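You operate a simulated robot arm through the tools that you are given. There is no shell and no other tool.

You run a simulated two-armed robot. Do the job below in one go: nothing can be reset, and whatever is moved stays where it is left.

## Task
Grease the idler and backing points as their plates say, then park the coupler.
Fine: pump only while the coupler sits on a grease point; the third point gets none.
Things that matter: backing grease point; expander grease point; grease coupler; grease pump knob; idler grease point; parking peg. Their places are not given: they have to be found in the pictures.

The check looks at the end state, three seconds after you hand in, the way a careful person would. Anything else that was tipped, shoved, dropped, spilled or broken makes it a failure.

## Robot
Two 7-joint arms with two-finger parallel grippers on one trunk that stands fixed in place. Base frame: the origin is at the foot of the trunk, x ahead of it, y to its left, z up. Units: mm, degrees, N and s.
The left shoulder is at [50, 187, 885], the right one opposite. With the tool pointing down near the work surface each hand reaches from about 100 to 660 mm from the base axis, measured 20 degrees to its own side. Payload 3.43 kg a hand.
The TCP of each hand is the grasp point between the finger pads, 30 mm short of the fingertips. In the tool frame z runs along the fingers and y along their closing line. The gripper opens to 94 mm. The fingers are 28 mm wide and 10 mm thick; the gripper's body (50 by 96 mm) begins 55 mm behind the TCP.
Orientation is told as [roll, pitch, yaw] about the base's x, y, z axes, in that order, counted from this pose: with the fingers straight down and closing along the base's y, the tool's x points along the base's -x, its y along +y and its z along -z.

## Interface
- The arms move only by the tool send_rows. It takes "left_targets", "right_targets" or both (then of equal length, played together; a hand with none holds still); each is text: rows parted by semicolons, each of 7 numbers parted by spaces: the shift along the tool's x, y, z in mm, then the turn, a rotation vector about the tool's x, y, z in degrees, then the closure, from 0 (fully open) to 1 (shut). In form: x y z wx wy wz jaw; .... A call has 1 to 20 rows; each row is the pose to reach, as a shift and turn from the pose commanded when the call began, along the tool's axes at that moment. A row lasts 0.2 s, in which the tool goes at most 50 mm and 8.6 degrees; a call with a longer step from one row to the next is refused whole, and so is a gripper value outside its range. Where a pose cannot be reached the arm comes as near as it can. A force on the tool above 40 N (or 10 N above the force at the start of the call, whichever is more), or a blocked arm, ends the call early, and 0.2 s more pass. The fingers move at their own pace (about 153 mm/s each) and stop on an object; they squeeze with about 23 N. The grip force told is the motor's: it shows also when the fingers shut on nothing. Time passes only in rows, and 0.2 s behind the last, so rows that repeat a pose let the fingers close. The reply holds the time, the measured pose of the TCP, the force on the tool along the base axes, the opening and the grip force, in the units named above and with some noise, with the torque about the TCP (base axes, N m) and any sound that the robot's microphone picked up.
- Cameras (640 x 400 px; columns grow to the right, rows downward): "scene" is now at [126.7, -44.8, 1035.3]; the picture's right is [-0.55, -0.84, 0.00], its down [-0.57, 0.37, -0.73] and it looks along [0.61, -0.40, -0.68] (base axes); focal length 310 px, centre (320, 200). "left" rides on the left gripper at [76, -14, -103] in its tool frame; the picture's right is [0.18, 0.98, 0.00], its down [-0.75, 0.14, -0.64] and it looks along [-0.63, 0.12, 0.77] (tool axes); focal length 243 px, centre (320, 200). "right" rides on the right gripper at [76, 14, -102] in its tool frame; the picture's right is [-0.18, 0.98, 0.00], its down [-0.75, -0.14, -0.64] and it looks along [-0.63, -0.12, 0.77] (tool axes); focal length 243 px, centre (320, 200).
- capture(camera): a new picture of that camera. It takes no simulated time.
- slide_trunk(by): slides the trunk up (or, below 0, down) by that many mm; the arms and the scene camera ride with it, the base frame stays. It gives what a move gives, with no picture.
- aim_head(pan, tilt): turns the head with the scene camera to pan (to the left, within 80 degrees either way) and tilt (down, from -29 to 69), counted from straight ahead of the robot. It gives what a move gives.
- measure_at(camera, pixels): for up to 12 pixels [column, row] of the newest picture of that camera ("zoom" is the newest enlarged one), the place [x, y, z] in the base frame of the surface seen there, good to about 3 mm. It takes no simulated time.
- enlarge(camera, box): a new picture of the part [left, top, right, bottom] of that camera's present view, enlarged. It takes no simulated time.
- job_done(): hands the job in; it is judged then, once.

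Leave the grippers open and the arms clear of the work at the hand-in unless told otherwise.

The tools are called after "Emit:" as a command line: name --argument value ..., lists and objects as JSON in quotes. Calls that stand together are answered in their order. send_rows: Moves the arms, as the interface text tells. Its arguments: {"type":"object","properties":{"left_targets":{"type":"string"},"right_targets":{"type":"string"}},"required":[]} The other tools are called the same way: slide_trunk (by) slides the trunk up or down; aim_head (pan, tilt) turns the head that bears the scene camera; capture (camera) takes a picture; measure_at (camera, pixels) gives the place of the surface under pixels of a picture; enlarge (camera, box) takes an enlarged picture of a part of a camera's view; job_done () hands the job in.

At the start:

```text
time: 0.0
left_tcp_pos: [341.4, -16.2, 821.9]
left_orientation: [0.1, 0.0, 0.1]
left_wrist_force: [0.0, 0.0, 0.1]
left_ft_torque: [0.03, -0.02, 0.06]
left_width: 94.2
left_grip_force: 0.1
right_tcp_pos: [268.5, -302.5, 798.7]
right_orientation: [0.0, 0.1, 0.0]
right_wrist_force: [0.0, 0.0, 0.0]
right_ft_torque: [-0.01, 0.03, -0.02]
right_width: 93.8
right_grip_force: 0.2
trunk travel left (down, up): [-100.0, 332.0]
head pan, tilt: [-33.1, 42.8]
```

scene: 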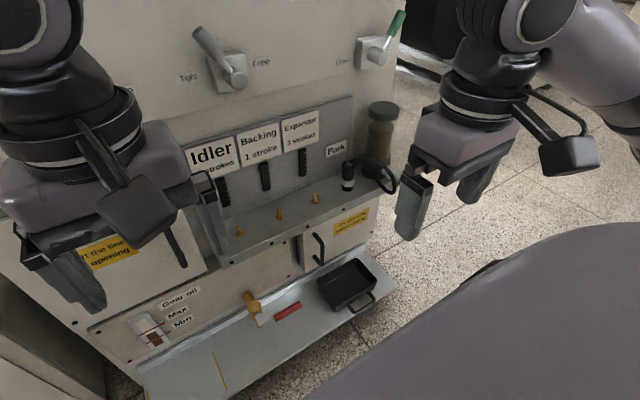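
right: 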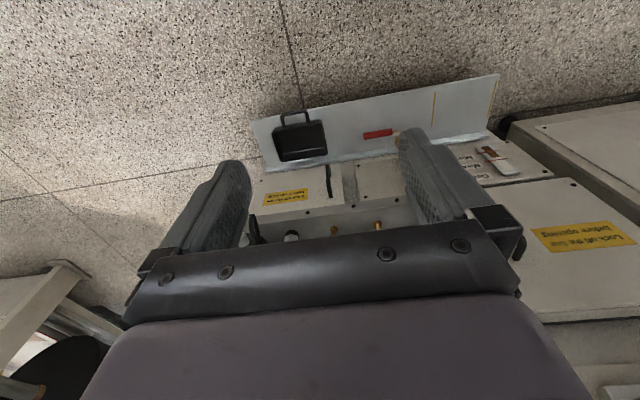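
left: 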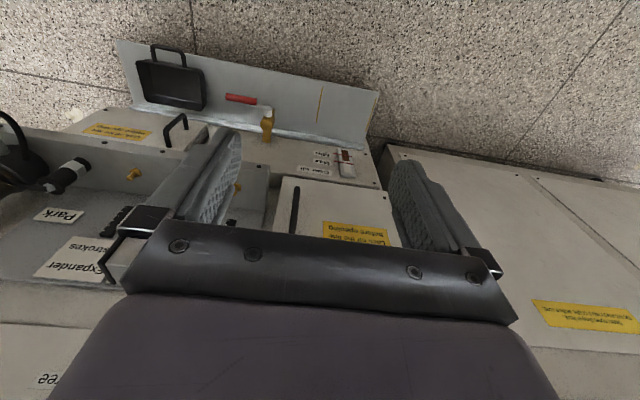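

I see a machine with three plates (Idler, Backing, Expander), three brass grease points on a shelf, a coupler on a parking peg near (348,172), and a hose/knob at (380,175). First I enlarge the plates and the park area to read them.

Emit:
enlarge --camera "scene" --box '[180, 90, 420, 250]'

Emit:
enlarge --camera "scene" --box '[310, 90, 410, 220]'

```text
2.50 times, centred on (300, 170) of scene
```

zoom: 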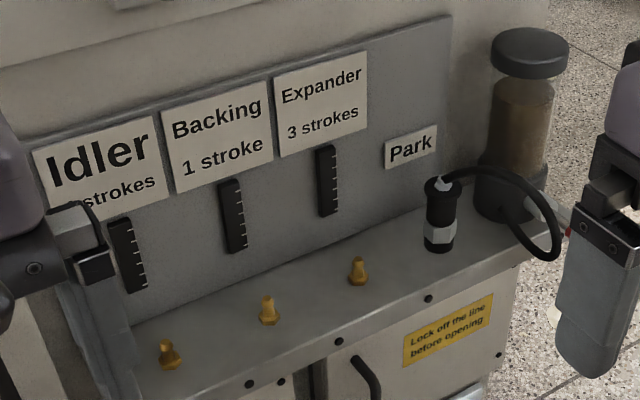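

```text
3.08 times, centred on (360, 155) of scene
```

zoom: 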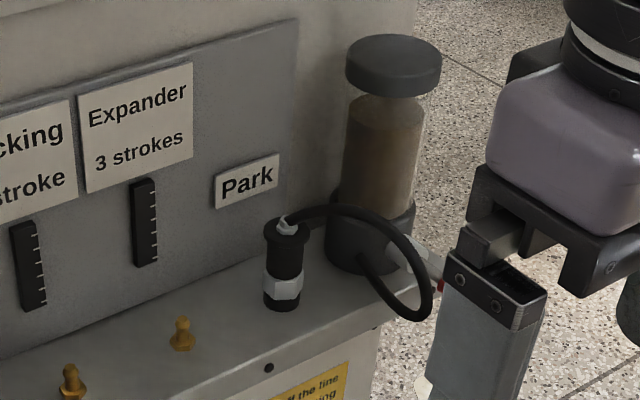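

The Idler plate's stroke count is hidden by the left arm, and the pump's knob is hidden behind the right gripper. I measure a few points (grease points, coupler, reservoir) before moving anything.

Emit:
enlarge --camera "scene" --box '[180, 90, 420, 250]'

Emit:
measure_at --camera "scene" --pixels '[[240, 232], [280, 214], [316, 198], [348, 165], [347, 185], [381, 107], [380, 150], [398, 182], [335, 150], [264, 150], [300, 133], [210, 157]]'

Emit:
measure_at --camera "zoom" --pixels '[[170, 345], [170, 365], [268, 300], [268, 320], [358, 262], [358, 282], [441, 185], [441, 215], [438, 245], [565, 225], [545, 210], [420, 270]]'

```text
2.50 times, centred on (300, 170) of scene
```

zoom: 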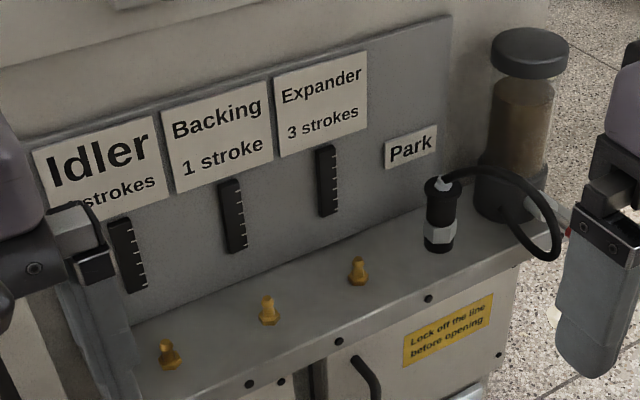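

```text
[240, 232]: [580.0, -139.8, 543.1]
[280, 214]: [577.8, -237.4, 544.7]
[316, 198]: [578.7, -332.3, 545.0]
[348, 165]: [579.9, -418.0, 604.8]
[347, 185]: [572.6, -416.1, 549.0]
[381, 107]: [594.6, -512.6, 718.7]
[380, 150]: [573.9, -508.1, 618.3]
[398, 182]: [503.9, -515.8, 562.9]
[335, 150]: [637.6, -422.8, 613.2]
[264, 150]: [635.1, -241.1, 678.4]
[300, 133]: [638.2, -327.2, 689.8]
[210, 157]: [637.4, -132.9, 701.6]
```

```text
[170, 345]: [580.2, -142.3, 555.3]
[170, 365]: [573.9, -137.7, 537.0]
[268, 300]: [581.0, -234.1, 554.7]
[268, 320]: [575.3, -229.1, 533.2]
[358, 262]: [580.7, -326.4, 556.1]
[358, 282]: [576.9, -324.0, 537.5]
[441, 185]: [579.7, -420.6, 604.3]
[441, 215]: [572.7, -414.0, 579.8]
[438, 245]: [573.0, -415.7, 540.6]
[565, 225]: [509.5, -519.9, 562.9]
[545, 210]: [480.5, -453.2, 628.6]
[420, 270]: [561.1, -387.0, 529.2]
```

The grease points stand on the shelf at about x 580, z 530–556, with y near -140 (idler), -235 (backing) and -328 (expander). The coupler stands at about (580,-418). I need the idler count and a view of the knob, so I pull the left arm back and left, and the right arm back and right, through free air.

Emit:
send_rows --left_targets "20 40 -5 0 0 0 0; 40 80 -10 0 0 0 0; 60 120 -15 0 0 0 0; 80 160 -20 0 0 0 0; 90 200 -25 0 0 0 0; 100 240 -30 0 0 0 0" --right_targets "10 -20 0 0 0 0 0; 20 -40 0 0 0 0 0; 30 -60 0 0 0 0 0; 40 -80 0 0 0 0 0; 50 -100 0 0 0 0 0; 60 -120 0 0 0 0 0"

Emit:
capture --camera "scene"

```text
time: 1.4
left_tcp_pos: [240.8, 222.4, 851.6]
left_orientation: [0.0, 0.0, -0.1]
left_wrist_force: [0.2, 0.2, 0.2]
left_ft_torque: [0.0, 0.03, 0.01]
left_width: 93.7
left_grip_force: 0.0
right_tcp_pos: [209.9, -420.7, 797.4]
right_orientation: [0.0, 0.0, 0.0]
right_wrist_force: [0.4, 0.1, -0.1]
right_ft_torque: [0.03, 0.05, -0.02]
right_width: 93.9
right_grip_force: 0.0
trunk travel left (down, up): [-100.0, 332.0]
head pan, tilt: [-33.1, 42.8]
```

```text
taken
```

scene: 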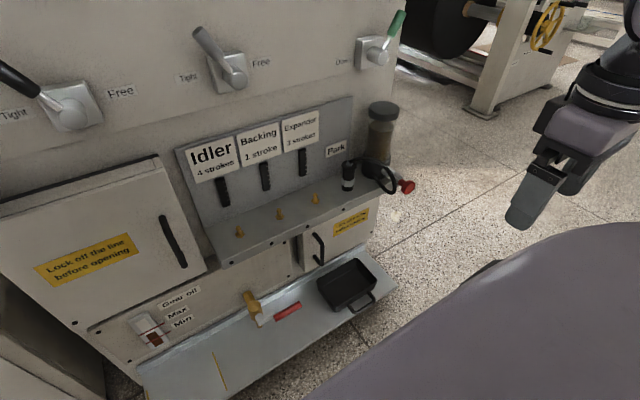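

Now the Idler plate and the red pump knob are visible. I enlarge both to read the count and see the knob's shape.

Emit:
enlarge --camera "scene" --box '[180, 100, 340, 200]'

Emit:
enlarge --camera "scene" --box '[300, 90, 440, 230]'

Emit:
measure_at --camera "zoom" --pixels '[[320, 200]]'

```text
4.00 times, centred on (260, 150) of scene
```

zoom: 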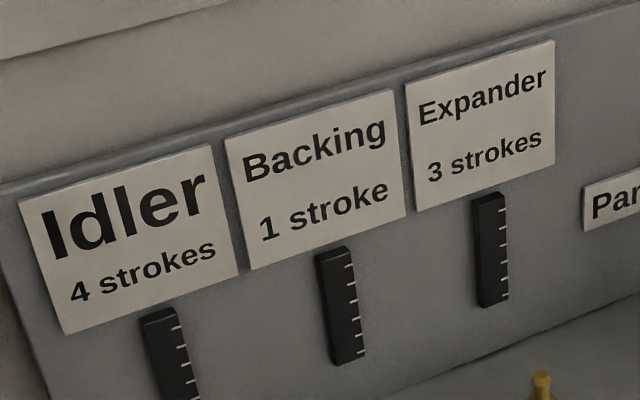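

```text
2.86 times, centred on (370, 160) of scene
```

zoom: 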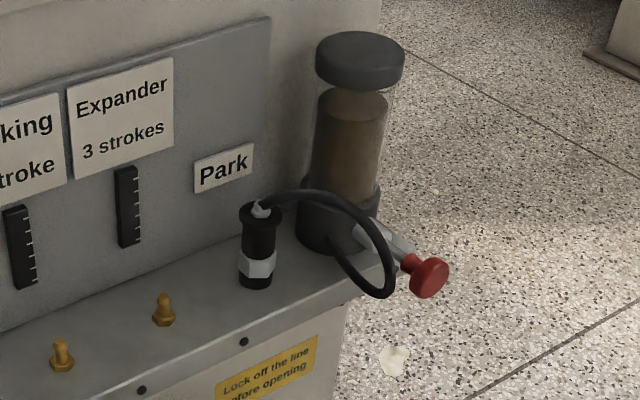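

```text
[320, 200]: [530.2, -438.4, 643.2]
```

Plates read: Idler 4 strokes, Backing 1 stroke, Expander 3 (to be skipped). The knob is red, at zoom (430,278), on a shaft from the pump base. I measure knob, shaft, hose, pump and shelf edges.

Emit:
measure_at --camera "zoom" --pixels '[[432, 278], [436, 265], [421, 288], [411, 263], [396, 248], [368, 236], [330, 215], [345, 150], [360, 70], [320, 193], [370, 225], [385, 290]]'

Emit:
measure_at --camera "scene" --pixels '[[218, 240], [240, 258], [300, 230], [370, 196], [345, 203], [345, 215], [300, 250], [300, 215], [190, 200], [140, 170], [350, 285], [320, 250]]'

```text
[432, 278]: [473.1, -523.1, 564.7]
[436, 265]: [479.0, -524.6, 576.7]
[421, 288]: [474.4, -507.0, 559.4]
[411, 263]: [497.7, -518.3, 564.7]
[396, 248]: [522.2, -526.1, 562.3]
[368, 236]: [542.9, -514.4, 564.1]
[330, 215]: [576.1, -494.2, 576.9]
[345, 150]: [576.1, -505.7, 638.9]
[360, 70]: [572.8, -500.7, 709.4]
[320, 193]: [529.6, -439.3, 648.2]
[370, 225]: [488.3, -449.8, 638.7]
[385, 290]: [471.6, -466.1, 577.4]
```

```text
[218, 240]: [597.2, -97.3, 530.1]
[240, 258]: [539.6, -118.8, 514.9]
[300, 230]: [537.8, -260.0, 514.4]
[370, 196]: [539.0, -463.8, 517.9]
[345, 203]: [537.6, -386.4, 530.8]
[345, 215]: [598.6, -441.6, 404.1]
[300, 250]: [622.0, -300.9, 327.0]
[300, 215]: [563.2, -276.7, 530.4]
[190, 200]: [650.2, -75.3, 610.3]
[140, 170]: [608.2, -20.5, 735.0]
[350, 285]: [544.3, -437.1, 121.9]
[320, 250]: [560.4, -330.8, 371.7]
```

I note the shelf top at z 530 with its front edge at x 538 and the back panel at x 638. The knob faces the robot at about (473,-521,565). Next I measure nearby obstacles (door handle, levers, hose) and look closer at the coupler.

Emit:
measure_at --camera "scene" --pixels '[[172, 240], [163, 220], [183, 262], [100, 250], [200, 35], [235, 78], [370, 52], [398, 20], [60, 105], [15, 75], [215, 265], [318, 245]]'

Emit:
enlarge --camera "scene" --box '[325, 140, 415, 215]'

Emit:
capture --camera "right"

```text
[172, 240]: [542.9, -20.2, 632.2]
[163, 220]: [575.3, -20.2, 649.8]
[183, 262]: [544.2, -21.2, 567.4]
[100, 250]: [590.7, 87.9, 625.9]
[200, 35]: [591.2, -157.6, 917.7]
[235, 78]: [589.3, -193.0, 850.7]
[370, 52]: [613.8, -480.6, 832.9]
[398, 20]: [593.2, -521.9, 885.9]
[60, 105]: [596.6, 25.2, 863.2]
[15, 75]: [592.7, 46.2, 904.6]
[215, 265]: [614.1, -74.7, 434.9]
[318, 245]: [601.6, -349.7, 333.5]
```

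```text
5.33 times, centred on (370, 178) of scene
```

zoom: 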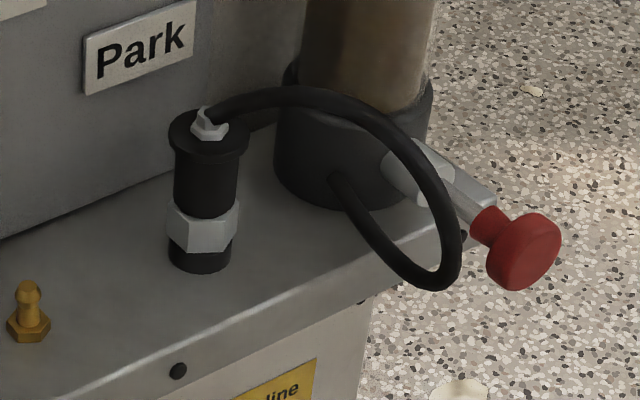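

```text
taken
```

right: 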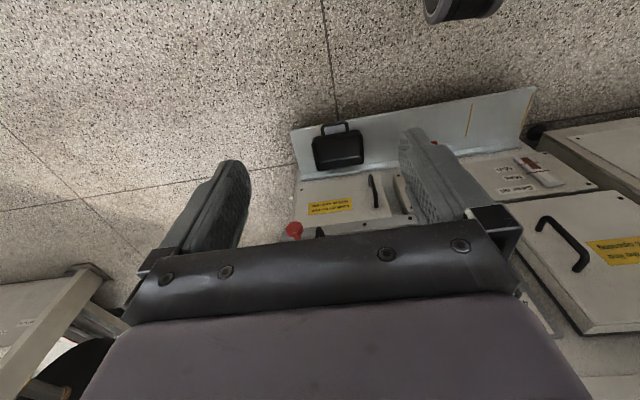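

The coupler has a flange on top, a narrower black body and a hex at the bottom, and the hose arcs forward and right from the top. I measure the coupler's features and the nearest nipple on this zoom.

Emit:
measure_at --camera "zoom" --pixels '[[207, 118], [185, 128], [208, 152], [178, 180], [206, 185], [236, 185], [206, 205], [206, 228], [202, 262], [28, 285], [28, 315], [28, 335]]'

Emit:
measure_at --camera "zoom" --pixels '[[222, 118], [240, 135], [260, 97], [330, 92], [400, 140], [440, 200], [455, 260], [420, 280], [370, 225], [335, 185], [520, 250], [465, 215]]'

```text
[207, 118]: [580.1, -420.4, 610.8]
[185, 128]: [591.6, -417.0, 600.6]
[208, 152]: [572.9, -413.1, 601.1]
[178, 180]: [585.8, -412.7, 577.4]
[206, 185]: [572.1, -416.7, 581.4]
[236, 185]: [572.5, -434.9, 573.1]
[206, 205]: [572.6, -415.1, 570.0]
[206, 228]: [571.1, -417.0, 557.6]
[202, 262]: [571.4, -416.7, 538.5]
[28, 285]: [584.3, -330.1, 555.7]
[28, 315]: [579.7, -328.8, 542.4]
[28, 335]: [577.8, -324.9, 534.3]
```

```text
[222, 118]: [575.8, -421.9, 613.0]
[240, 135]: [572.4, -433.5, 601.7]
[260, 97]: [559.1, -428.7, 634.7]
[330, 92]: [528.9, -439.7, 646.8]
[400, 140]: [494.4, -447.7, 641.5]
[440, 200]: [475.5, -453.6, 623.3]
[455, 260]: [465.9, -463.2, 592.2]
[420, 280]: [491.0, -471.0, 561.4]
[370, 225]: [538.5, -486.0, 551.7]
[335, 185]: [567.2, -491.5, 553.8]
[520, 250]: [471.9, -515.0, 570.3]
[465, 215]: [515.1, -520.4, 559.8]
```

Coupler axis is about (584,-424), nipples at x≈584 with 95 mm spacing; the hose leaves the coupler toward the robot and to the right. I will bring the right hand to a staging pose in front of the shelf, tilted forward (pitch -60) and yawed -30, so that it approaches left of the hose.

Emit:
send_rows --right_targets "-26 11 13 1.96 -7.32 3.40 0.1; -52 23 27 3.93 -14.65 6.80 0.2; -79 34 40 5.89 -21.97 10.20 0.3; -105 45 53 7.85 -29.29 13.60 0.3; -131 57 67 9.81 -36.61 16.99 0.3; -157 68 80 11.78 -43.94 20.39 0.3; -184 80 94 13.74 -51.26 23.79 0.3; -210 91 107 15.70 -58.58 27.19 0.3; -210 91 107 15.70 -58.58 27.19 0.3"

Emit:
capture --camera "scene"

Emit:
capture --camera "right"

```text
time: 3.4
left_tcp_pos: [241.3, 221.9, 851.3]
left_orientation: [0.0, -0.1, 0.0]
left_wrist_force: [0.6, 1.0, -0.5]
left_ft_torque: [0.02, -0.01, 0.02]
left_width: 93.9
left_grip_force: 0.1
right_tcp_pos: [418.3, -329.5, 688.1]
right_orientation: [0.0, -60.0, -30.1]
right_wrist_force: [0.6, 0.0, 0.4]
right_ft_torque: [0.0, 0.02, 0.0]
right_width: 65.8
right_grip_force: 0.0
right hand out of reach, approached as far as the arm can: row 3, 4, 5, 6
trunk travel left (down, up): [-100.0, 332.0]
head pan, tilt: [-33.1, 42.8]
```

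```text
taken
```

scene: 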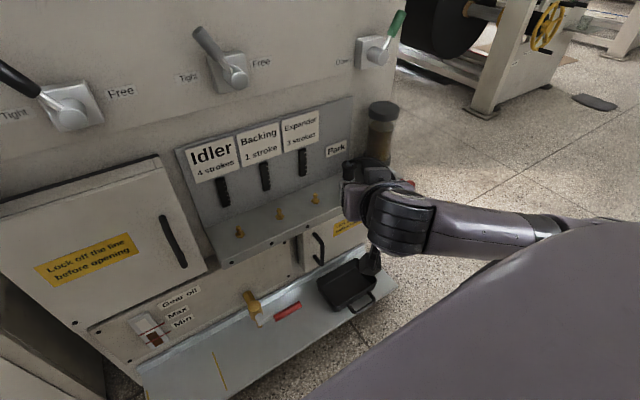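

```text
taken
```

right: 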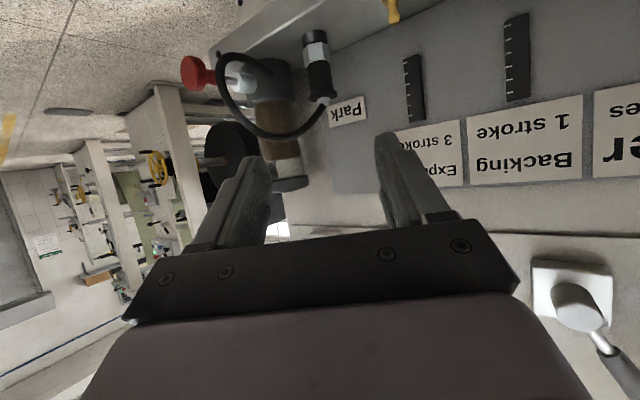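

The staging pose was reached, and the wrist camera sees the coupler at (318,70) with the hose loop on its left. I enlarge this and measure the coupler and hose from this side.

Emit:
enlarge --camera "right" --box '[170, 20, 410, 170]'

Emit:
measure_at --camera "right" --pixels '[[318, 35], [317, 50], [316, 70], [319, 90], [320, 97], [325, 98], [305, 122], [280, 134], [245, 118], [221, 85], [225, 62], [195, 72]]'

```text
2.67 times, centred on (290, 95) of right
```

zoom: 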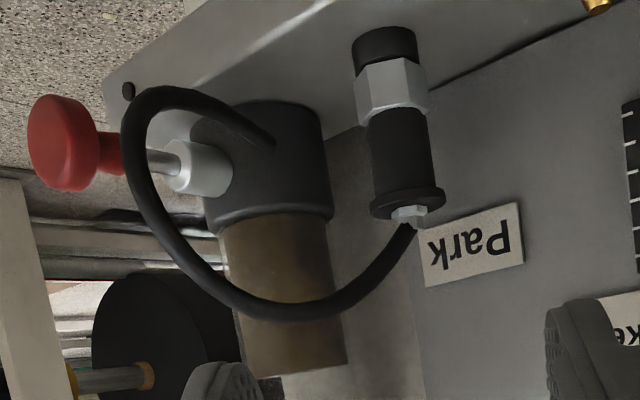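

```text
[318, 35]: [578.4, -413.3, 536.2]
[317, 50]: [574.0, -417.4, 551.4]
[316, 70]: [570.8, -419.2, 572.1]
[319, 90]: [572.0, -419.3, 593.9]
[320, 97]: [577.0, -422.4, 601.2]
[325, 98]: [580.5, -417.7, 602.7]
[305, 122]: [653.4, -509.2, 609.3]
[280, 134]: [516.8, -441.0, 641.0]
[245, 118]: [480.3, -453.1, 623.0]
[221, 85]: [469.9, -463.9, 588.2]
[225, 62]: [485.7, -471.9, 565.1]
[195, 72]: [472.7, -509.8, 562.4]
```

Coupler axis refined to about (583.5,-425.5), and the grip zone between hex and flange is centred at z 579. To pass under and left of the hose with more room, I change to pitch -75, yaw -40 and move to a pre-grasp 110 mm back, with the jaw at about 56 mm.

Emit:
send_rows --right_targets "6 4 21 3.09 -4.99 1.28 0.4; 12 8 43 6.17 -9.97 2.56 0.4; 18 12 65 9.26 -14.96 3.84 0.4; 23 15 86 9.26 -14.96 3.84 0.4; 28.7 19.3 107.5 9.26 -14.96 3.84 0.4; 28.7 19.3 107.5 9.26 -14.96 3.84 0.4"

Emit:
capture --camera "scene"

Emit:
capture --camera "right"

```text
time: 4.8
left_tcp_pos: [241.8, 221.2, 852.3]
left_orientation: [0.1, 0.0, 0.0]
left_wrist_force: [0.7, -0.1, -0.7]
left_ft_torque: [-0.01, 0.01, 0.03]
left_width: 93.9
left_grip_force: 0.1
right_tcp_pos: [495.5, -353.1, 612.1]
right_orientation: [0.0, -75.0, -40.0]
right_wrist_force: [0.2, 0.2, 0.0]
right_ft_torque: [-0.01, -0.03, -0.01]
right_width: 56.4
right_grip_force: 0.1
trunk travel left (down, up): [-100.0, 332.0]
head pan, tilt: [-33.1, 42.8]
```

```text
taken
```

scene: 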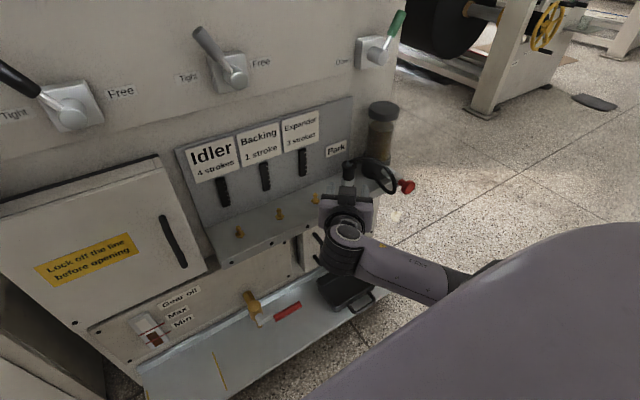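

```text
taken
```

right: 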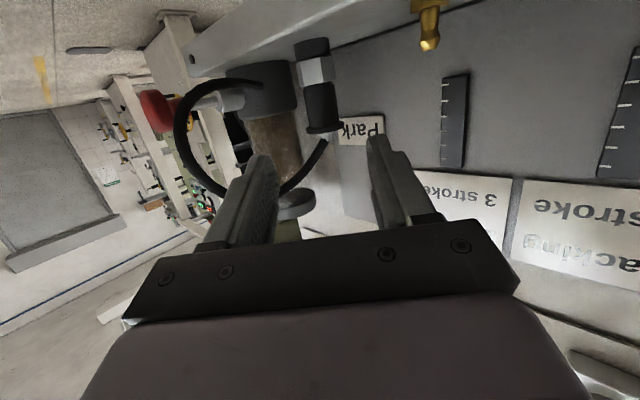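

The hand is at the pre-grasp with the coupler centred between the fingers at (318,90). I advance along the fingers by 110 mm, keeping the jaw at 56 mm, and then check before closing.

Emit:
send_rows --right_targets "0.5 0.3 25 0 0 0 0.4; 1 0.6 50 0 0 0 0.4; 1.5 0.9 72 0 0 0 0.4; 2 1.2 90 0 0 0 0.4; 2.5 1.2 102 0 0 0 0.4; 2.5 1.2 110.7 0 0 0 0.4; 2.5 1.2 110.7 0 0 0 0.4"

Emit:
capture --camera "right"

Emit:
enlarge --camera "scene" --box '[290, 110, 430, 220]'

```text
time: 6.4
left_tcp_pos: [241.1, 221.0, 852.5]
left_orientation: [0.0, 0.0, 0.0]
left_wrist_force: [-0.5, 0.4, 1.2]
left_ft_torque: [0.0, 0.01, 0.03]
left_width: 94.0
left_grip_force: 0.1
right_tcp_pos: [577.1, -420.1, 580.2]
right_orientation: [-0.1, -75.1, -40.0]
right_wrist_force: [0.3, 0.7, 1.0]
right_ft_torque: [0.01, 0.0, -0.02]
right_width: 56.2
right_grip_force: 0.0
trunk travel left (down, up): [-100.0, 332.0]
head pan, tilt: [-33.1, 42.8]
```

```text
taken
```

right: 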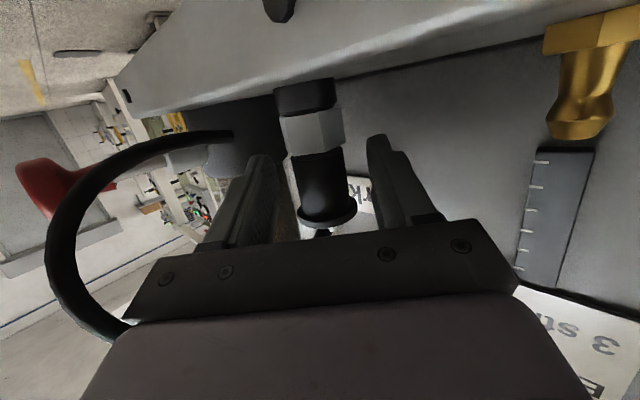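

```text
3.64 times, centred on (360, 165) of scene
```

zoom: 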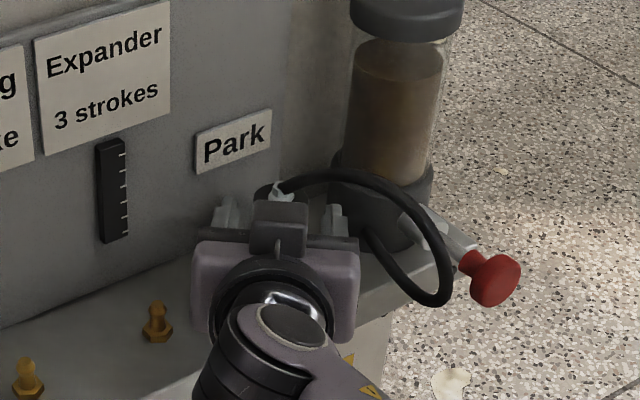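

The coupler stands between the two pads, the hose lies clear above the hand, and no contact force shows. Now I close the jaw.

Emit:
send_rows --right_targets "0 0 0 0 0 0 0.6; 0 0 0 0 0 0 0.8; 0 0 0 0 0 0 1; 0 0 0 0 0 0 1; 0 0 0 0 0 0 1"

Emit:
capture --camera "right"

```text
time: 7.6
left_tcp_pos: [241.1, 221.8, 851.5]
left_orientation: [0.0, 0.0, -0.1]
left_wrist_force: [-0.2, -0.1, 0.5]
left_ft_torque: [0.01, 0.02, 0.01]
left_width: 94.0
left_grip_force: 0.1
right_tcp_pos: [577.7, -420.6, 580.9]
right_orientation: [0.0, -75.1, -40.0]
right_wrist_force: [0.5, 0.5, 1.2]
right_ft_torque: [-0.02, -0.02, 0.01]
right_width: 30.4
right_grip_force: 23.6
trunk travel left (down, up): [-100.0, 332.0]
head pan, tilt: [-33.1, 42.8]
```

```text
taken
```

right: 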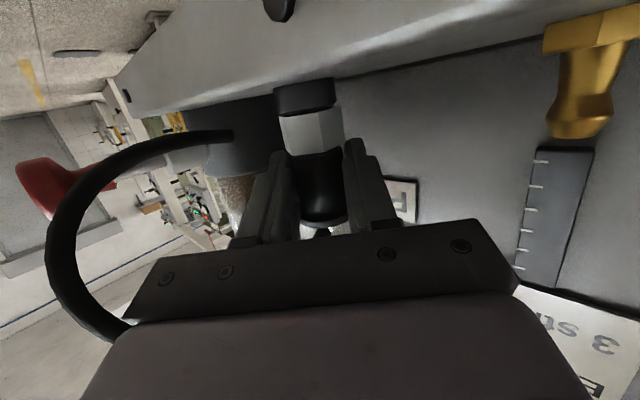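

The coupler is gripped (width 30.4 mm, 23.6 N) at TCP (577.7,-420.6,580.9), which I note as the parking pose. I lift straight up 60 mm in small steps.

Emit:
send_rows --right_targets "-7.7 0 -2.1 0 0 0 1; -15.5 0 -4.1 0 0 0 1; -23.2 0 -6.2 0 0 0 1; -34.8 0 -9.3 0 0 0 1; -46.4 0 -12.4 0 0 0 1; -58 0 -15.5 0 0 0 1; -58 0 -15.5 0 0 0 1"

Emit:
capture --camera "right"

Emit:
capture --camera "scene"

```text
time: 9.2
left_tcp_pos: [242.0, 220.5, 852.5]
left_orientation: [0.0, 0.1, 0.0]
left_wrist_force: [-0.3, 0.5, 0.3]
left_ft_torque: [-0.02, 0.0, 0.01]
left_width: 93.9
left_grip_force: 0.1
right_tcp_pos: [577.5, -419.7, 640.3]
right_orientation: [-0.1, -75.1, -40.1]
right_wrist_force: [0.8, 0.1, -1.0]
right_ft_torque: [0.03, 0.02, 0.0]
right_width: 30.3
right_grip_force: 22.8
trunk travel left (down, up): [-100.0, 332.0]
head pan, tilt: [-33.1, 42.8]
```

```text
taken
```

right: 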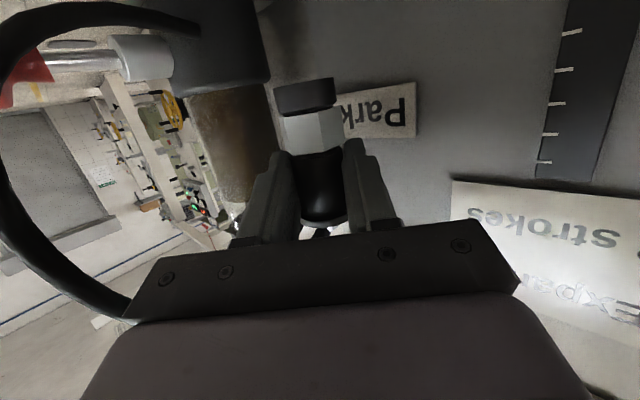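

```text
taken
```

scene: 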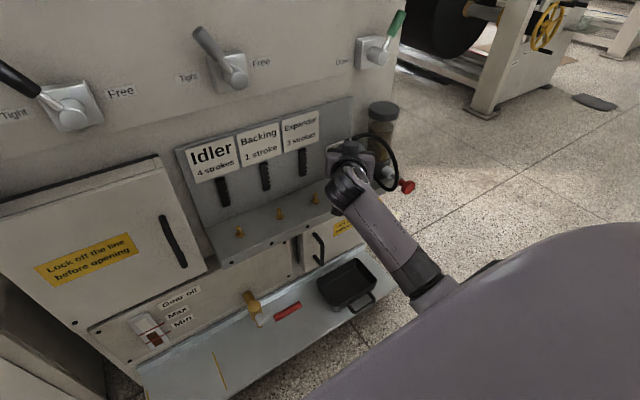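

The coupler is off the peg, held firmly. Before moving along the shelf, I zoom on the nipples to locate them precisely.

Emit:
enlarge --camera "scene" --box '[220, 200, 300, 250]'

Emit:
measure_at --camera "zoom" --pixels '[[320, 200]]'

```text
8.00 times, centred on (260, 225) of scene
```

zoom: 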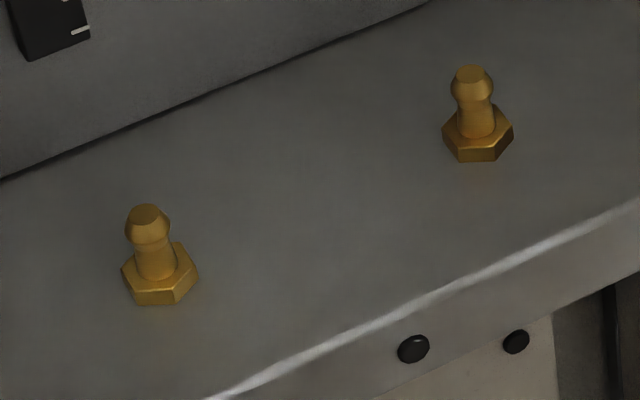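

```text
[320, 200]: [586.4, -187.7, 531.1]
```

Emit:
measure_at --camera "zoom" --pixels '[[147, 212], [145, 215], [149, 214], [158, 260], [160, 292], [472, 72], [470, 75], [474, 74], [478, 120], [480, 150], [165, 305], [482, 162]]'

```text
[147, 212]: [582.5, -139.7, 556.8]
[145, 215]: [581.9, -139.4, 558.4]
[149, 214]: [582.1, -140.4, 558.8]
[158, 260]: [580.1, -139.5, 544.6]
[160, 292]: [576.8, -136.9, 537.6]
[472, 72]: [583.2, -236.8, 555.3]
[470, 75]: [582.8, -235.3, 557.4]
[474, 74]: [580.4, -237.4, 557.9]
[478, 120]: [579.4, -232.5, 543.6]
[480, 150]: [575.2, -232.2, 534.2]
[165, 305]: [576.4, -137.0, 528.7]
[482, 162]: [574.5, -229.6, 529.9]
```

Idler tip is at about (582.5,-140,558), backing at (582.5,-236,557). I carry the coupler at this height toward the idler, turning the hand's yaw from -40 to -10 on the way to stay clear of the door handle at (543,-20). First half now, then a check.

Emit:
send_rows --right_targets "3.9 17.9 -14.7 -2.4 0 -0.65 1; 7.9 35.7 -29.4 -4.8 0 -1.3 1; 11.8 53.6 -44.1 -7.2 0 -1.94 1; 15.8 71.4 -58.8 -9.7 0 -2.59 1; 19.7 89.3 -73.5 -12.1 0 -3.24 1; 23.6 107.1 -88.2 -14.5 0 -3.89 1; 23.6 107.1 -88.2 -14.5 0 -3.89 1"

Emit:
capture --camera "scene"

Emit:
capture --camera "right"

```text
time: 10.8
left_tcp_pos: [241.0, 222.1, 850.8]
left_orientation: [0.0, 0.0, 0.1]
left_wrist_force: [0.3, 0.2, -0.1]
left_ft_torque: [-0.01, -0.05, 0.0]
left_width: 94.0
left_grip_force: 0.1
right_tcp_pos: [576.9, -279.6, 643.5]
right_orientation: [0.0, -75.1, -25.0]
right_wrist_force: [-0.1, -0.3, -1.6]
right_ft_torque: [-0.02, 0.03, 0.04]
right_width: 30.1
right_grip_force: 23.3
trunk travel left (down, up): [-100.0, 332.0]
head pan, tilt: [-33.1, 42.8]
```

```text
taken
```

scene: 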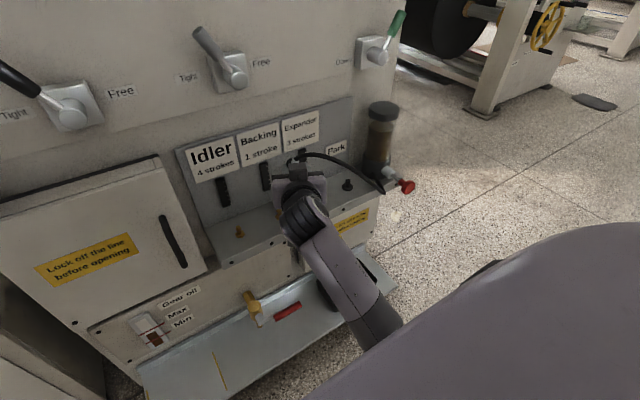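

```text
taken
```

right: 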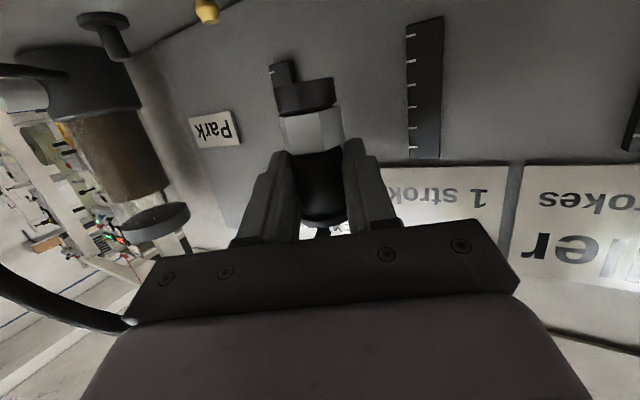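

The parking peg (black mushroom) is now visible near (347,184), and the hose follows freely. I zoom and measure the peg for the later parking.

Emit:
enlarge --camera "scene" --box '[300, 150, 380, 200]'

Emit:
measure_at --camera "zoom" --pixels '[[376, 272], [370, 275], [382, 275], [376, 285], [376, 300], [120, 340]]'

```text
8.00 times, centred on (340, 175) of scene
```

zoom: 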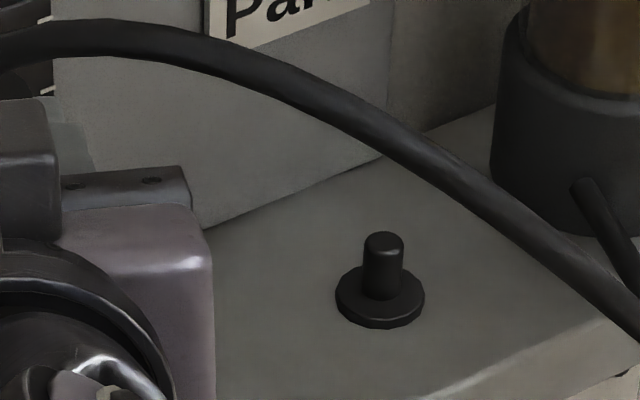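

```text
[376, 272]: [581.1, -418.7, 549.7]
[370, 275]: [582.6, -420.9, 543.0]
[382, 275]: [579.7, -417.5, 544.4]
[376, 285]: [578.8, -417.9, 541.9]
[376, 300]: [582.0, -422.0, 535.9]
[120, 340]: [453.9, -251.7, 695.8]
```

Emit:
measure_at --camera "zoom" --pixels '[[383, 236], [383, 240], [380, 240], [386, 240], [383, 250], [383, 262], [345, 300], [415, 300], [380, 318], [378, 290], [350, 287], [410, 285]]'

```text
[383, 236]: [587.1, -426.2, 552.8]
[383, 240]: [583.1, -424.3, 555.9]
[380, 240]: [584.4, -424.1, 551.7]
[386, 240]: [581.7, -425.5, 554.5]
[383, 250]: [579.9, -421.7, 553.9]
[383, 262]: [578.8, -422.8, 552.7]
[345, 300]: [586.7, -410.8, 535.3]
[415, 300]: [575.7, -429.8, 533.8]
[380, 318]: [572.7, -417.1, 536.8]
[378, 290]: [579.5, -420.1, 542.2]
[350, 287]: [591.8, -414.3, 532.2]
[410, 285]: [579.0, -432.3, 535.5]
```

The peg axis is about (583.5,-425), so the nipples lie on the same line at +285 (idler) and +190 (backing). I continue to above the idler, turning to yaw -10.

Emit:
send_rows --right_targets "3.2 21.2 -9.7 -2.4 0 -0.65 1; 6.4 42.3 -19.3 -4.8 0 -1.3 1; 9.6 63.5 -29 -7.2 0 -1.94 1; 12.8 84.7 -38.7 -9.7 0 -2.59 1; 16 105.8 -48.3 -12.1 0 -3.24 1; 19.2 127 -58 -14.49 0 -3.89 1; 19.2 127 -58 -14.49 0 -3.89 1"

Emit:
capture --camera "scene"

Emit:
capture --camera "right"

Emit:
capture --camera "left"

```text
time: 11.8
left_tcp_pos: [241.7, 221.6, 852.8]
left_orientation: [0.0, 0.0, -0.1]
left_wrist_force: [0.6, -0.6, -0.2]
left_ft_torque: [-0.01, 0.01, 0.0]
left_width: 94.1
left_grip_force: 0.0
right_tcp_pos: [583.6, -245.0, 652.9]
right_orientation: [-37.4, -76.7, 19.1]
right_wrist_force: [0.1, -0.3, -2.2]
right_ft_torque: [-0.01, 0.02, 0.01]
right_width: 29.9
right_grip_force: 23.3
trunk travel left (down, up): [-100.0, 332.0]
head pan, tilt: [-33.1, 42.8]
stopped in row 5 (right hand): the arm was blocked; the commanded pose is now the measured one
```

```text
taken
```

scene: 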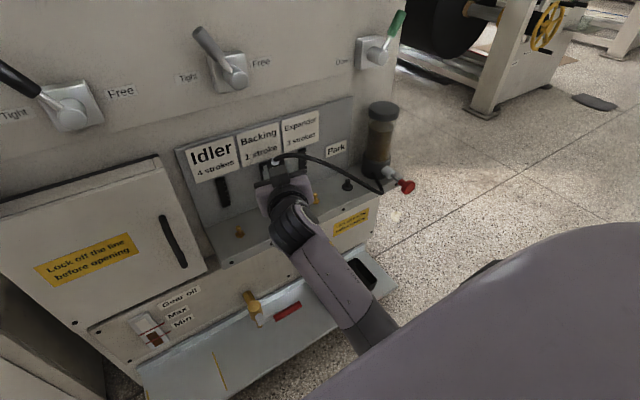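

```text
taken
```

right: 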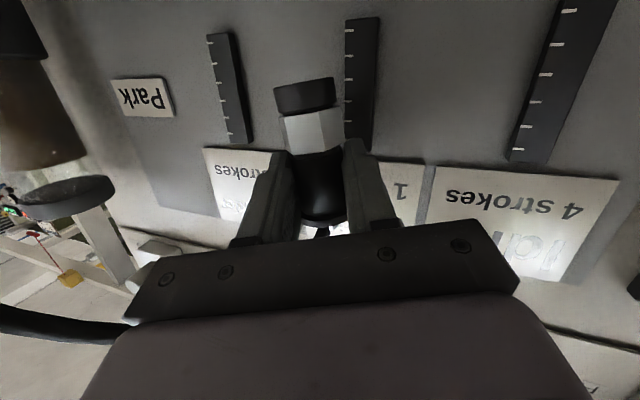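

```text
taken
```

left: 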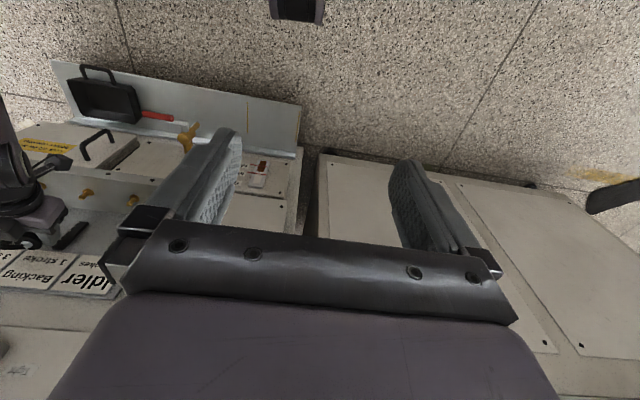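

The arm was blocked at y -245 with small tool force, so it is likely an arm link or joint limit rather than the hose. I turn the head to look at the right arm's elbow.

Emit:
aim_head --pan -50 --tilt 69

Emit:
capture --camera "scene"

```text
time: 12.7
left_tcp_pos: [241.3, 222.5, 851.9]
left_orientation: [0.0, 0.0, 0.1]
left_wrist_force: [0.4, 0.1, 0.5]
left_ft_torque: [-0.01, 0.01, 0.0]
left_width: 93.7
left_grip_force: 0.2
right_tcp_pos: [584.9, -244.2, 653.9]
right_orientation: [-37.5, -76.8, 19.2]
right_wrist_force: [-0.8, -0.5, -1.5]
right_ft_torque: [0.01, 0.0, 0.0]
right_width: 29.3
right_grip_force: 22.9
trunk travel left (down, up): [-100.0, 332.0]
head pan, tilt: [-50.0, 68.8]
```

```text
taken
```

scene: 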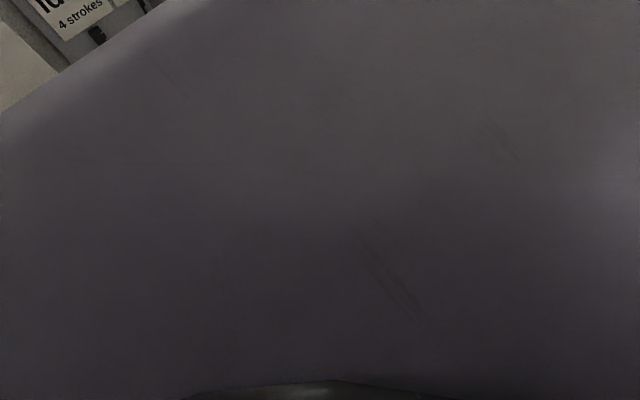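

The torso fills that view. I turn the head back and yaw the left hand so that its camera looks at the right arm.

Emit:
aim_head --pan -33 --tilt 43

Emit:
send_rows --left_targets "0 0 0 0 0 8 0; 0 0 0 0 0 16 0; 0 0 0 0 0 24 0; 0 0 0 0 0 32 0; 0 0 0 0 0 40 0; 0 0 0 0 0 48 0; 0 0 0 0 0 56 0; 0 0 0 0 0 60 0"

Emit:
capture --camera "left"

```text
time: 13.6
left_tcp_pos: [243.0, 221.4, 850.8]
left_orientation: [0.0, 0.0, 0.1]
left_wrist_force: [1.0, 0.6, -0.2]
left_ft_torque: [0.0, -0.03, 0.0]
left_width: 94.0
left_grip_force: 0.1
right_tcp_pos: [585.6, -243.7, 652.7]
right_orientation: [-37.5, -76.8, 19.2]
right_wrist_force: [-0.4, 0.6, -1.4]
right_ft_torque: [-0.02, 0.01, -0.01]
right_width: 29.5
right_grip_force: 22.9
trunk travel left (down, up): [-100.0, 332.0]
head pan, tilt: [-33.0, 43.0]
```

```text
time: 15.4
left_tcp_pos: [240.3, 223.5, 852.5]
left_orientation: [0.1, 0.0, -60.3]
left_wrist_force: [-0.5, -0.1, -0.9]
left_ft_torque: [-0.01, 0.02, -0.02]
left_width: 93.9
left_grip_force: 0.1
right_tcp_pos: [584.9, -243.6, 652.1]
right_orientation: [-37.6, -76.8, 19.2]
right_wrist_force: [-0.2, -0.4, -1.4]
right_ft_torque: [0.02, 0.04, -0.02]
right_width: 29.4
right_grip_force: 22.3
trunk travel left (down, up): [-100.0, 332.0]
head pan, tilt: [-33.0, 43.0]
```

```text
taken
```

left: 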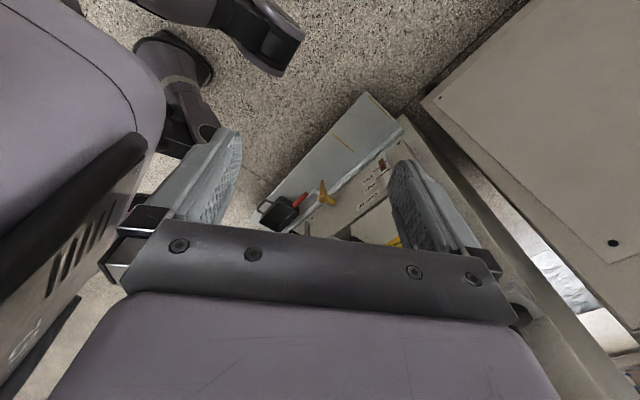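

The right arm's links look free of contact in this view, so a joint limit is likelier. I first level the right hand again in place (pitch -75, yaw -20) to see what the arm can reach here.

Emit:
send_rows --right_targets "0 0 -3 0.28 2.26 4.19 1; 0 0 -6 0.57 4.52 8.38 1; 0 0 -6 0.57 4.52 8.38 1; 0 0 -6 0.57 4.52 8.38 1"

```text
time: 16.6
left_tcp_pos: [239.9, 223.2, 852.1]
left_orientation: [0.0, -0.1, -60.1]
left_wrist_force: [-0.1, -0.2, 0.3]
left_ft_torque: [-0.03, 0.04, -0.02]
left_width: 94.0
left_grip_force: 0.0
right_tcp_pos: [588.2, -263.1, 675.0]
right_orientation: [-8.3, -78.1, -13.2]
right_wrist_force: [-0.3, -0.7, -1.0]
right_ft_torque: [0.02, -0.01, 0.01]
right_width: 29.2
right_grip_force: 22.9
trunk travel left (down, up): [-100.0, 332.0]
head pan, tilt: [-33.0, 43.0]
stopped in row 4 (right hand): the arm was blocked; the commanded pose is now the measured one
```

The arm was blocked again and drifted up to z 675. I look again at the scene and the wrist views to find what it rests on.

Emit:
capture --camera "scene"

Emit:
capture --camera "left"

Emit:
capture --camera "right"

```text
taken
```

scene: 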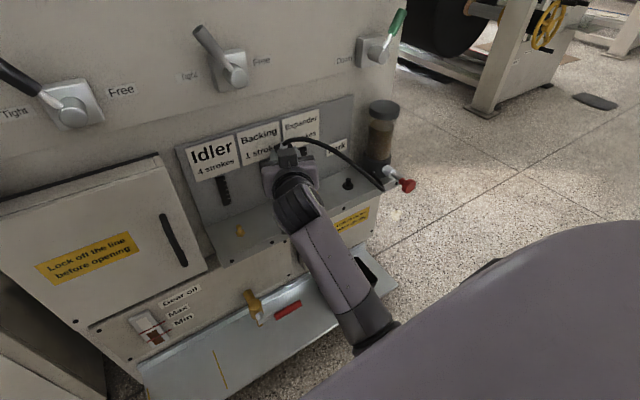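

```text
taken
```

left: 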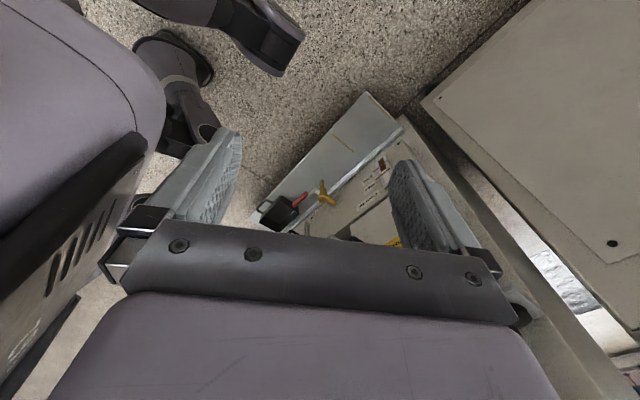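

```text
taken
```

right: 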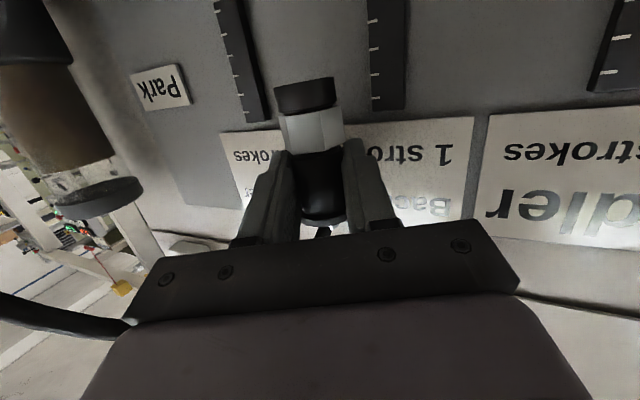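

I measure points on the purple links seen in the left view and on the forearm in the scene view, to know where the right arm's links are.

Emit:
measure_at --camera "left" --pixels '[[270, 30], [180, 10], [190, 90], [165, 50], [180, 130], [80, 70], [140, 110], [90, 270], [205, 130], [350, 235], [60, 300], [285, 55]]'

Emit:
measure_at --camera "scene" --pixels '[[385, 340], [365, 310], [335, 260], [298, 205], [400, 330], [450, 310], [520, 260], [600, 240], [370, 380], [288, 180], [352, 345], [500, 350]]'

```text
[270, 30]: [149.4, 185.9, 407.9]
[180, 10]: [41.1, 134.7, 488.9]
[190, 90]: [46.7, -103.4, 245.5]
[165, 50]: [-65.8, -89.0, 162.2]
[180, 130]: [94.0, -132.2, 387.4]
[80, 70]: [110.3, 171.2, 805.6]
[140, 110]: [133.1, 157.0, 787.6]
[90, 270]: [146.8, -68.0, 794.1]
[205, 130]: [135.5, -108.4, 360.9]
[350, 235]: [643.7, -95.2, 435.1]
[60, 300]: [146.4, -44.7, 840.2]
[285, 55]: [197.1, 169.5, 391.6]
```

```text
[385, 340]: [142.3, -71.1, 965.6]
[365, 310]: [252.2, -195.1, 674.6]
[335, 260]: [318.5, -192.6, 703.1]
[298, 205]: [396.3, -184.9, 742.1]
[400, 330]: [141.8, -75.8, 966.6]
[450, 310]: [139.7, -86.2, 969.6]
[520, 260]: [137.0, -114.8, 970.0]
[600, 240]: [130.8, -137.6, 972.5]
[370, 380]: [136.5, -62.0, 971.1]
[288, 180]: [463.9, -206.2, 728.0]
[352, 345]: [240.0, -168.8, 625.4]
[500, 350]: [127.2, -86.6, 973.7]
```

The right elbow sits low and close in front of the torso (about (235,-170,610)), so the arm is folded too much; raising the trunk should straighten it. First I bring the hand back to a comfortable pose near (576,-310,650), pitch -75, yaw -30.

Emit:
send_rows --right_targets "6 -12 3 2 0.84 0.92 1; 12 -24 6 4 1.68 1.83 1; 18 -36 8 6 2.51 2.75 1; 24.7 -47.4 11 7.99 3.35 3.66 1; 24.7 -47.4 11 7.99 3.35 3.66 1"

Emit:
capture --camera "right"

```text
time: 18.0
left_tcp_pos: [242.4, 222.9, 853.6]
left_orientation: [-0.1, 0.0, -60.1]
left_wrist_force: [0.0, 0.0, 0.3]
left_ft_torque: [0.0, -0.02, 0.01]
left_width: 94.1
left_grip_force: 0.0
right_tcp_pos: [572.8, -344.0, 658.2]
right_orientation: [-20.7, -76.8, -11.3]
right_wrist_force: [-0.4, 0.2, -2.5]
right_ft_torque: [0.01, 0.0, 0.01]
right_width: 29.4
right_grip_force: 23.0
trunk travel left (down, up): [-100.0, 332.0]
head pan, tilt: [-33.0, 43.0]
stopped in row 5 (right hand): the arm was blocked; the commanded pose is now the measured one
```

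```text
taken
```

right: 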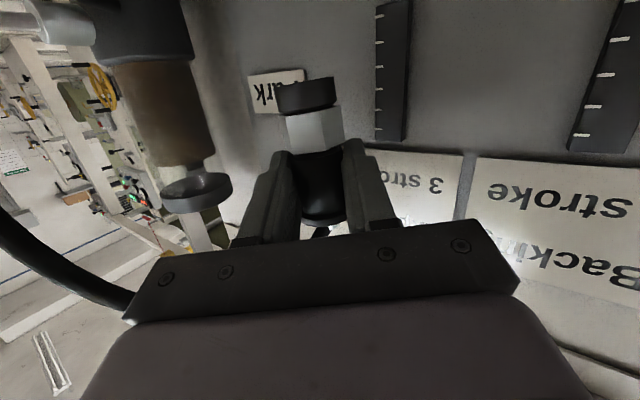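

Still blocked and rolled about 8°. I go back toward the earlier good region (577,-390,650), pitch -75, yaw -38, to free the arm.

Emit:
send_rows --right_targets "1 -9 7 1.3 0.72 1.5 1; 2.5 -18 15 2.6 1.44 3 1; 4 -27 22 3.9 2.15 4.5 1; 5 -36.2 29.4 5.2 2.87 6.03 1; 5 -36.2 29.4 5.2 2.87 6.03 1; 5 -36.2 29.4 5.2 2.87 6.03 1"

Emit:
capture --camera "scene"

```text
time: 19.4
left_tcp_pos: [241.3, 222.6, 852.8]
left_orientation: [0.1, -0.1, -60.0]
left_wrist_force: [0.4, -0.1, -0.3]
left_ft_torque: [0.01, 0.0, -0.02]
left_width: 93.8
left_grip_force: 0.0
right_tcp_pos: [577.6, -389.1, 649.1]
right_orientation: [0.5, -74.8, -38.4]
right_wrist_force: [-0.5, 0.0, -2.1]
right_ft_torque: [0.03, 0.03, -0.01]
right_width: 29.1
right_grip_force: 22.8
trunk travel left (down, up): [-100.0, 332.0]
head pan, tilt: [-33.0, 43.0]
```

```text
taken
```

scene: 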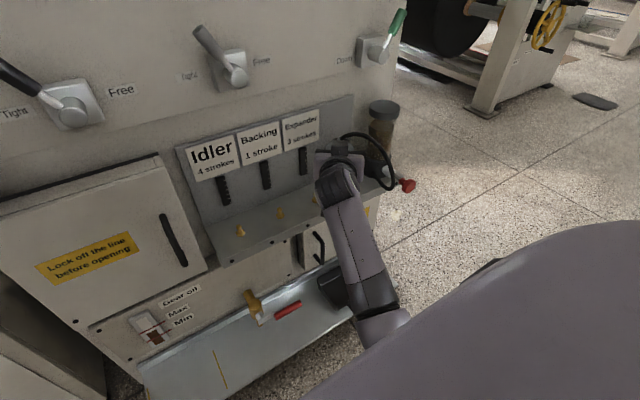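

The arm is free again at (577.6,-389.1,649.1). I now raise the trunk by 60 mm (the hand rises with it, well clear), then lower the hand 60 mm, so the arm becomes straighter.

Emit:
slide_trunk --by 60

Emit:
send_rows --right_targets "14.5 0 3.9 0 0 0 1; 29 0 7.8 0 0 0 1; 43.5 0 11.6 0 0 0 1; 58 0 15.5 0 0 0 1; 58 0 15.5 0 0 0 1"

Emit:
capture --camera "scene"

```text
time: 20.4
left_tcp_pos: [240.7, 222.9, 912.2]
left_orientation: [0.0, 0.1, -60.0]
left_wrist_force: [-0.3, 0.1, -0.5]
left_ft_torque: [0.01, -0.01, 0.02]
left_width: 94.2
left_grip_force: 0.1
right_tcp_pos: [578.3, -389.0, 708.8]
right_orientation: [0.4, -75.0, -38.1]
right_wrist_force: [-0.1, -0.5, -0.9]
right_ft_torque: [0.03, 0.03, 0.0]
right_width: 29.2
right_grip_force: 23.1
trunk travel left (down, up): [-160.0, 272.0]
head pan, tilt: [-33.0, 43.0]
```

```text
time: 21.8
left_tcp_pos: [241.0, 223.5, 912.4]
left_orientation: [0.0, -0.1, -60.1]
left_wrist_force: [0.0, 0.0, 0.2]
left_ft_torque: [-0.01, 0.01, 0.02]
left_width: 94.2
left_grip_force: 0.0
right_tcp_pos: [573.9, -417.3, 658.9]
right_orientation: [-12.5, -77.0, -27.0]
right_wrist_force: [0.5, -0.9, -1.1]
right_ft_torque: [0.03, -0.01, 0.02]
right_width: 28.7
right_grip_force: 22.8
trunk travel left (down, up): [-160.0, 272.0]
head pan, tilt: [-33.0, 43.0]
stopped in row 5 (right hand): the arm was blocked; the commanded pose is now the measured one
```

```text
taken
```

scene: 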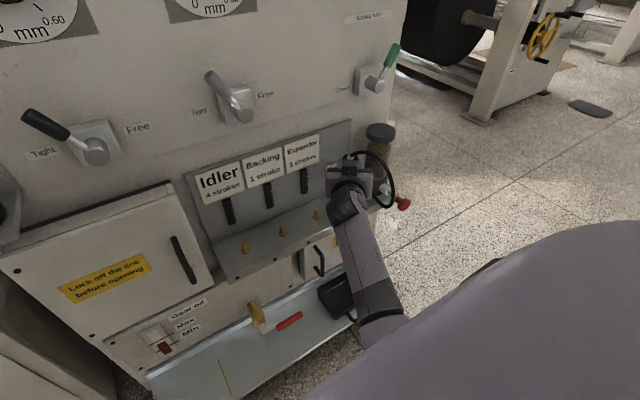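

Lowering the hand relative to the shoulder was blocked too: the elbow is swung inboard. A yaw turned the other way (wrist to the right of the hand) should swing the elbow outward. I first back off up and toward the robot to (530,-400,720), level.

Emit:
send_rows --right_targets "-12 -4.3 -14 0 0.6 0.8 1; -24 -8.6 -28 0 1.2 1.6 1; -37 -13 -43 0.1 1.8 2.4 1; -48.9 -17.3 -57.1 0.11 2.29 2.93 1; -48.9 -17.3 -57.1 0.11 2.29 2.93 1"

Emit:
slide_trunk --by -60

Emit:
capture --camera "scene"

```text
time: 23.2
left_tcp_pos: [239.3, 222.2, 912.9]
left_orientation: [0.0, 0.0, -60.1]
left_wrist_force: [0.5, -0.5, 0.4]
left_ft_torque: [-0.01, -0.01, 0.02]
left_width: 93.9
left_grip_force: 0.1
right_tcp_pos: [534.9, -438.1, 770.3]
right_orientation: [-11.9, -81.6, -30.4]
right_wrist_force: [-1.2, -0.5, -2.1]
right_ft_torque: [-0.02, -0.04, 0.0]
right_width: 28.3
right_grip_force: 22.7
trunk travel left (down, up): [-160.0, 272.0]
head pan, tilt: [-33.0, 43.0]
stopped in row 5 (right hand): the arm was blocked; the commanded pose is now the measured one
```

```text
time: 24.2
left_tcp_pos: [240.9, 222.5, 851.8]
left_orientation: [0.1, 0.0, -60.0]
left_wrist_force: [0.3, -0.5, -0.5]
left_ft_torque: [-0.01, 0.0, -0.02]
left_width: 93.9
left_grip_force: 0.1
right_tcp_pos: [535.6, -437.6, 710.5]
right_orientation: [-11.7, -81.5, -30.5]
right_wrist_force: [0.4, 1.4, -2.4]
right_ft_torque: [0.06, 0.04, -0.02]
right_width: 28.6
right_grip_force: 23.1
trunk travel left (down, up): [-100.0, 332.0]
head pan, tilt: [-33.0, 43.0]
```

```text
taken
```

scene: 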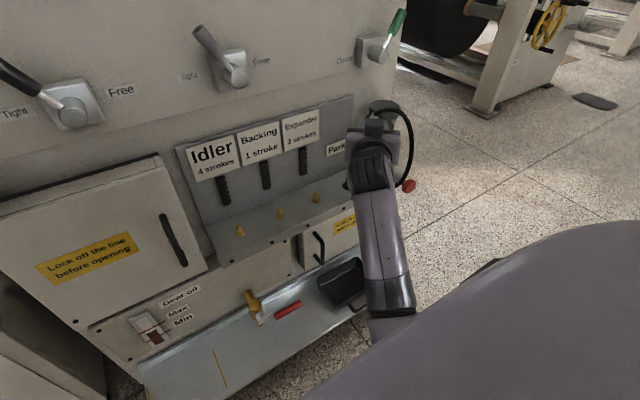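

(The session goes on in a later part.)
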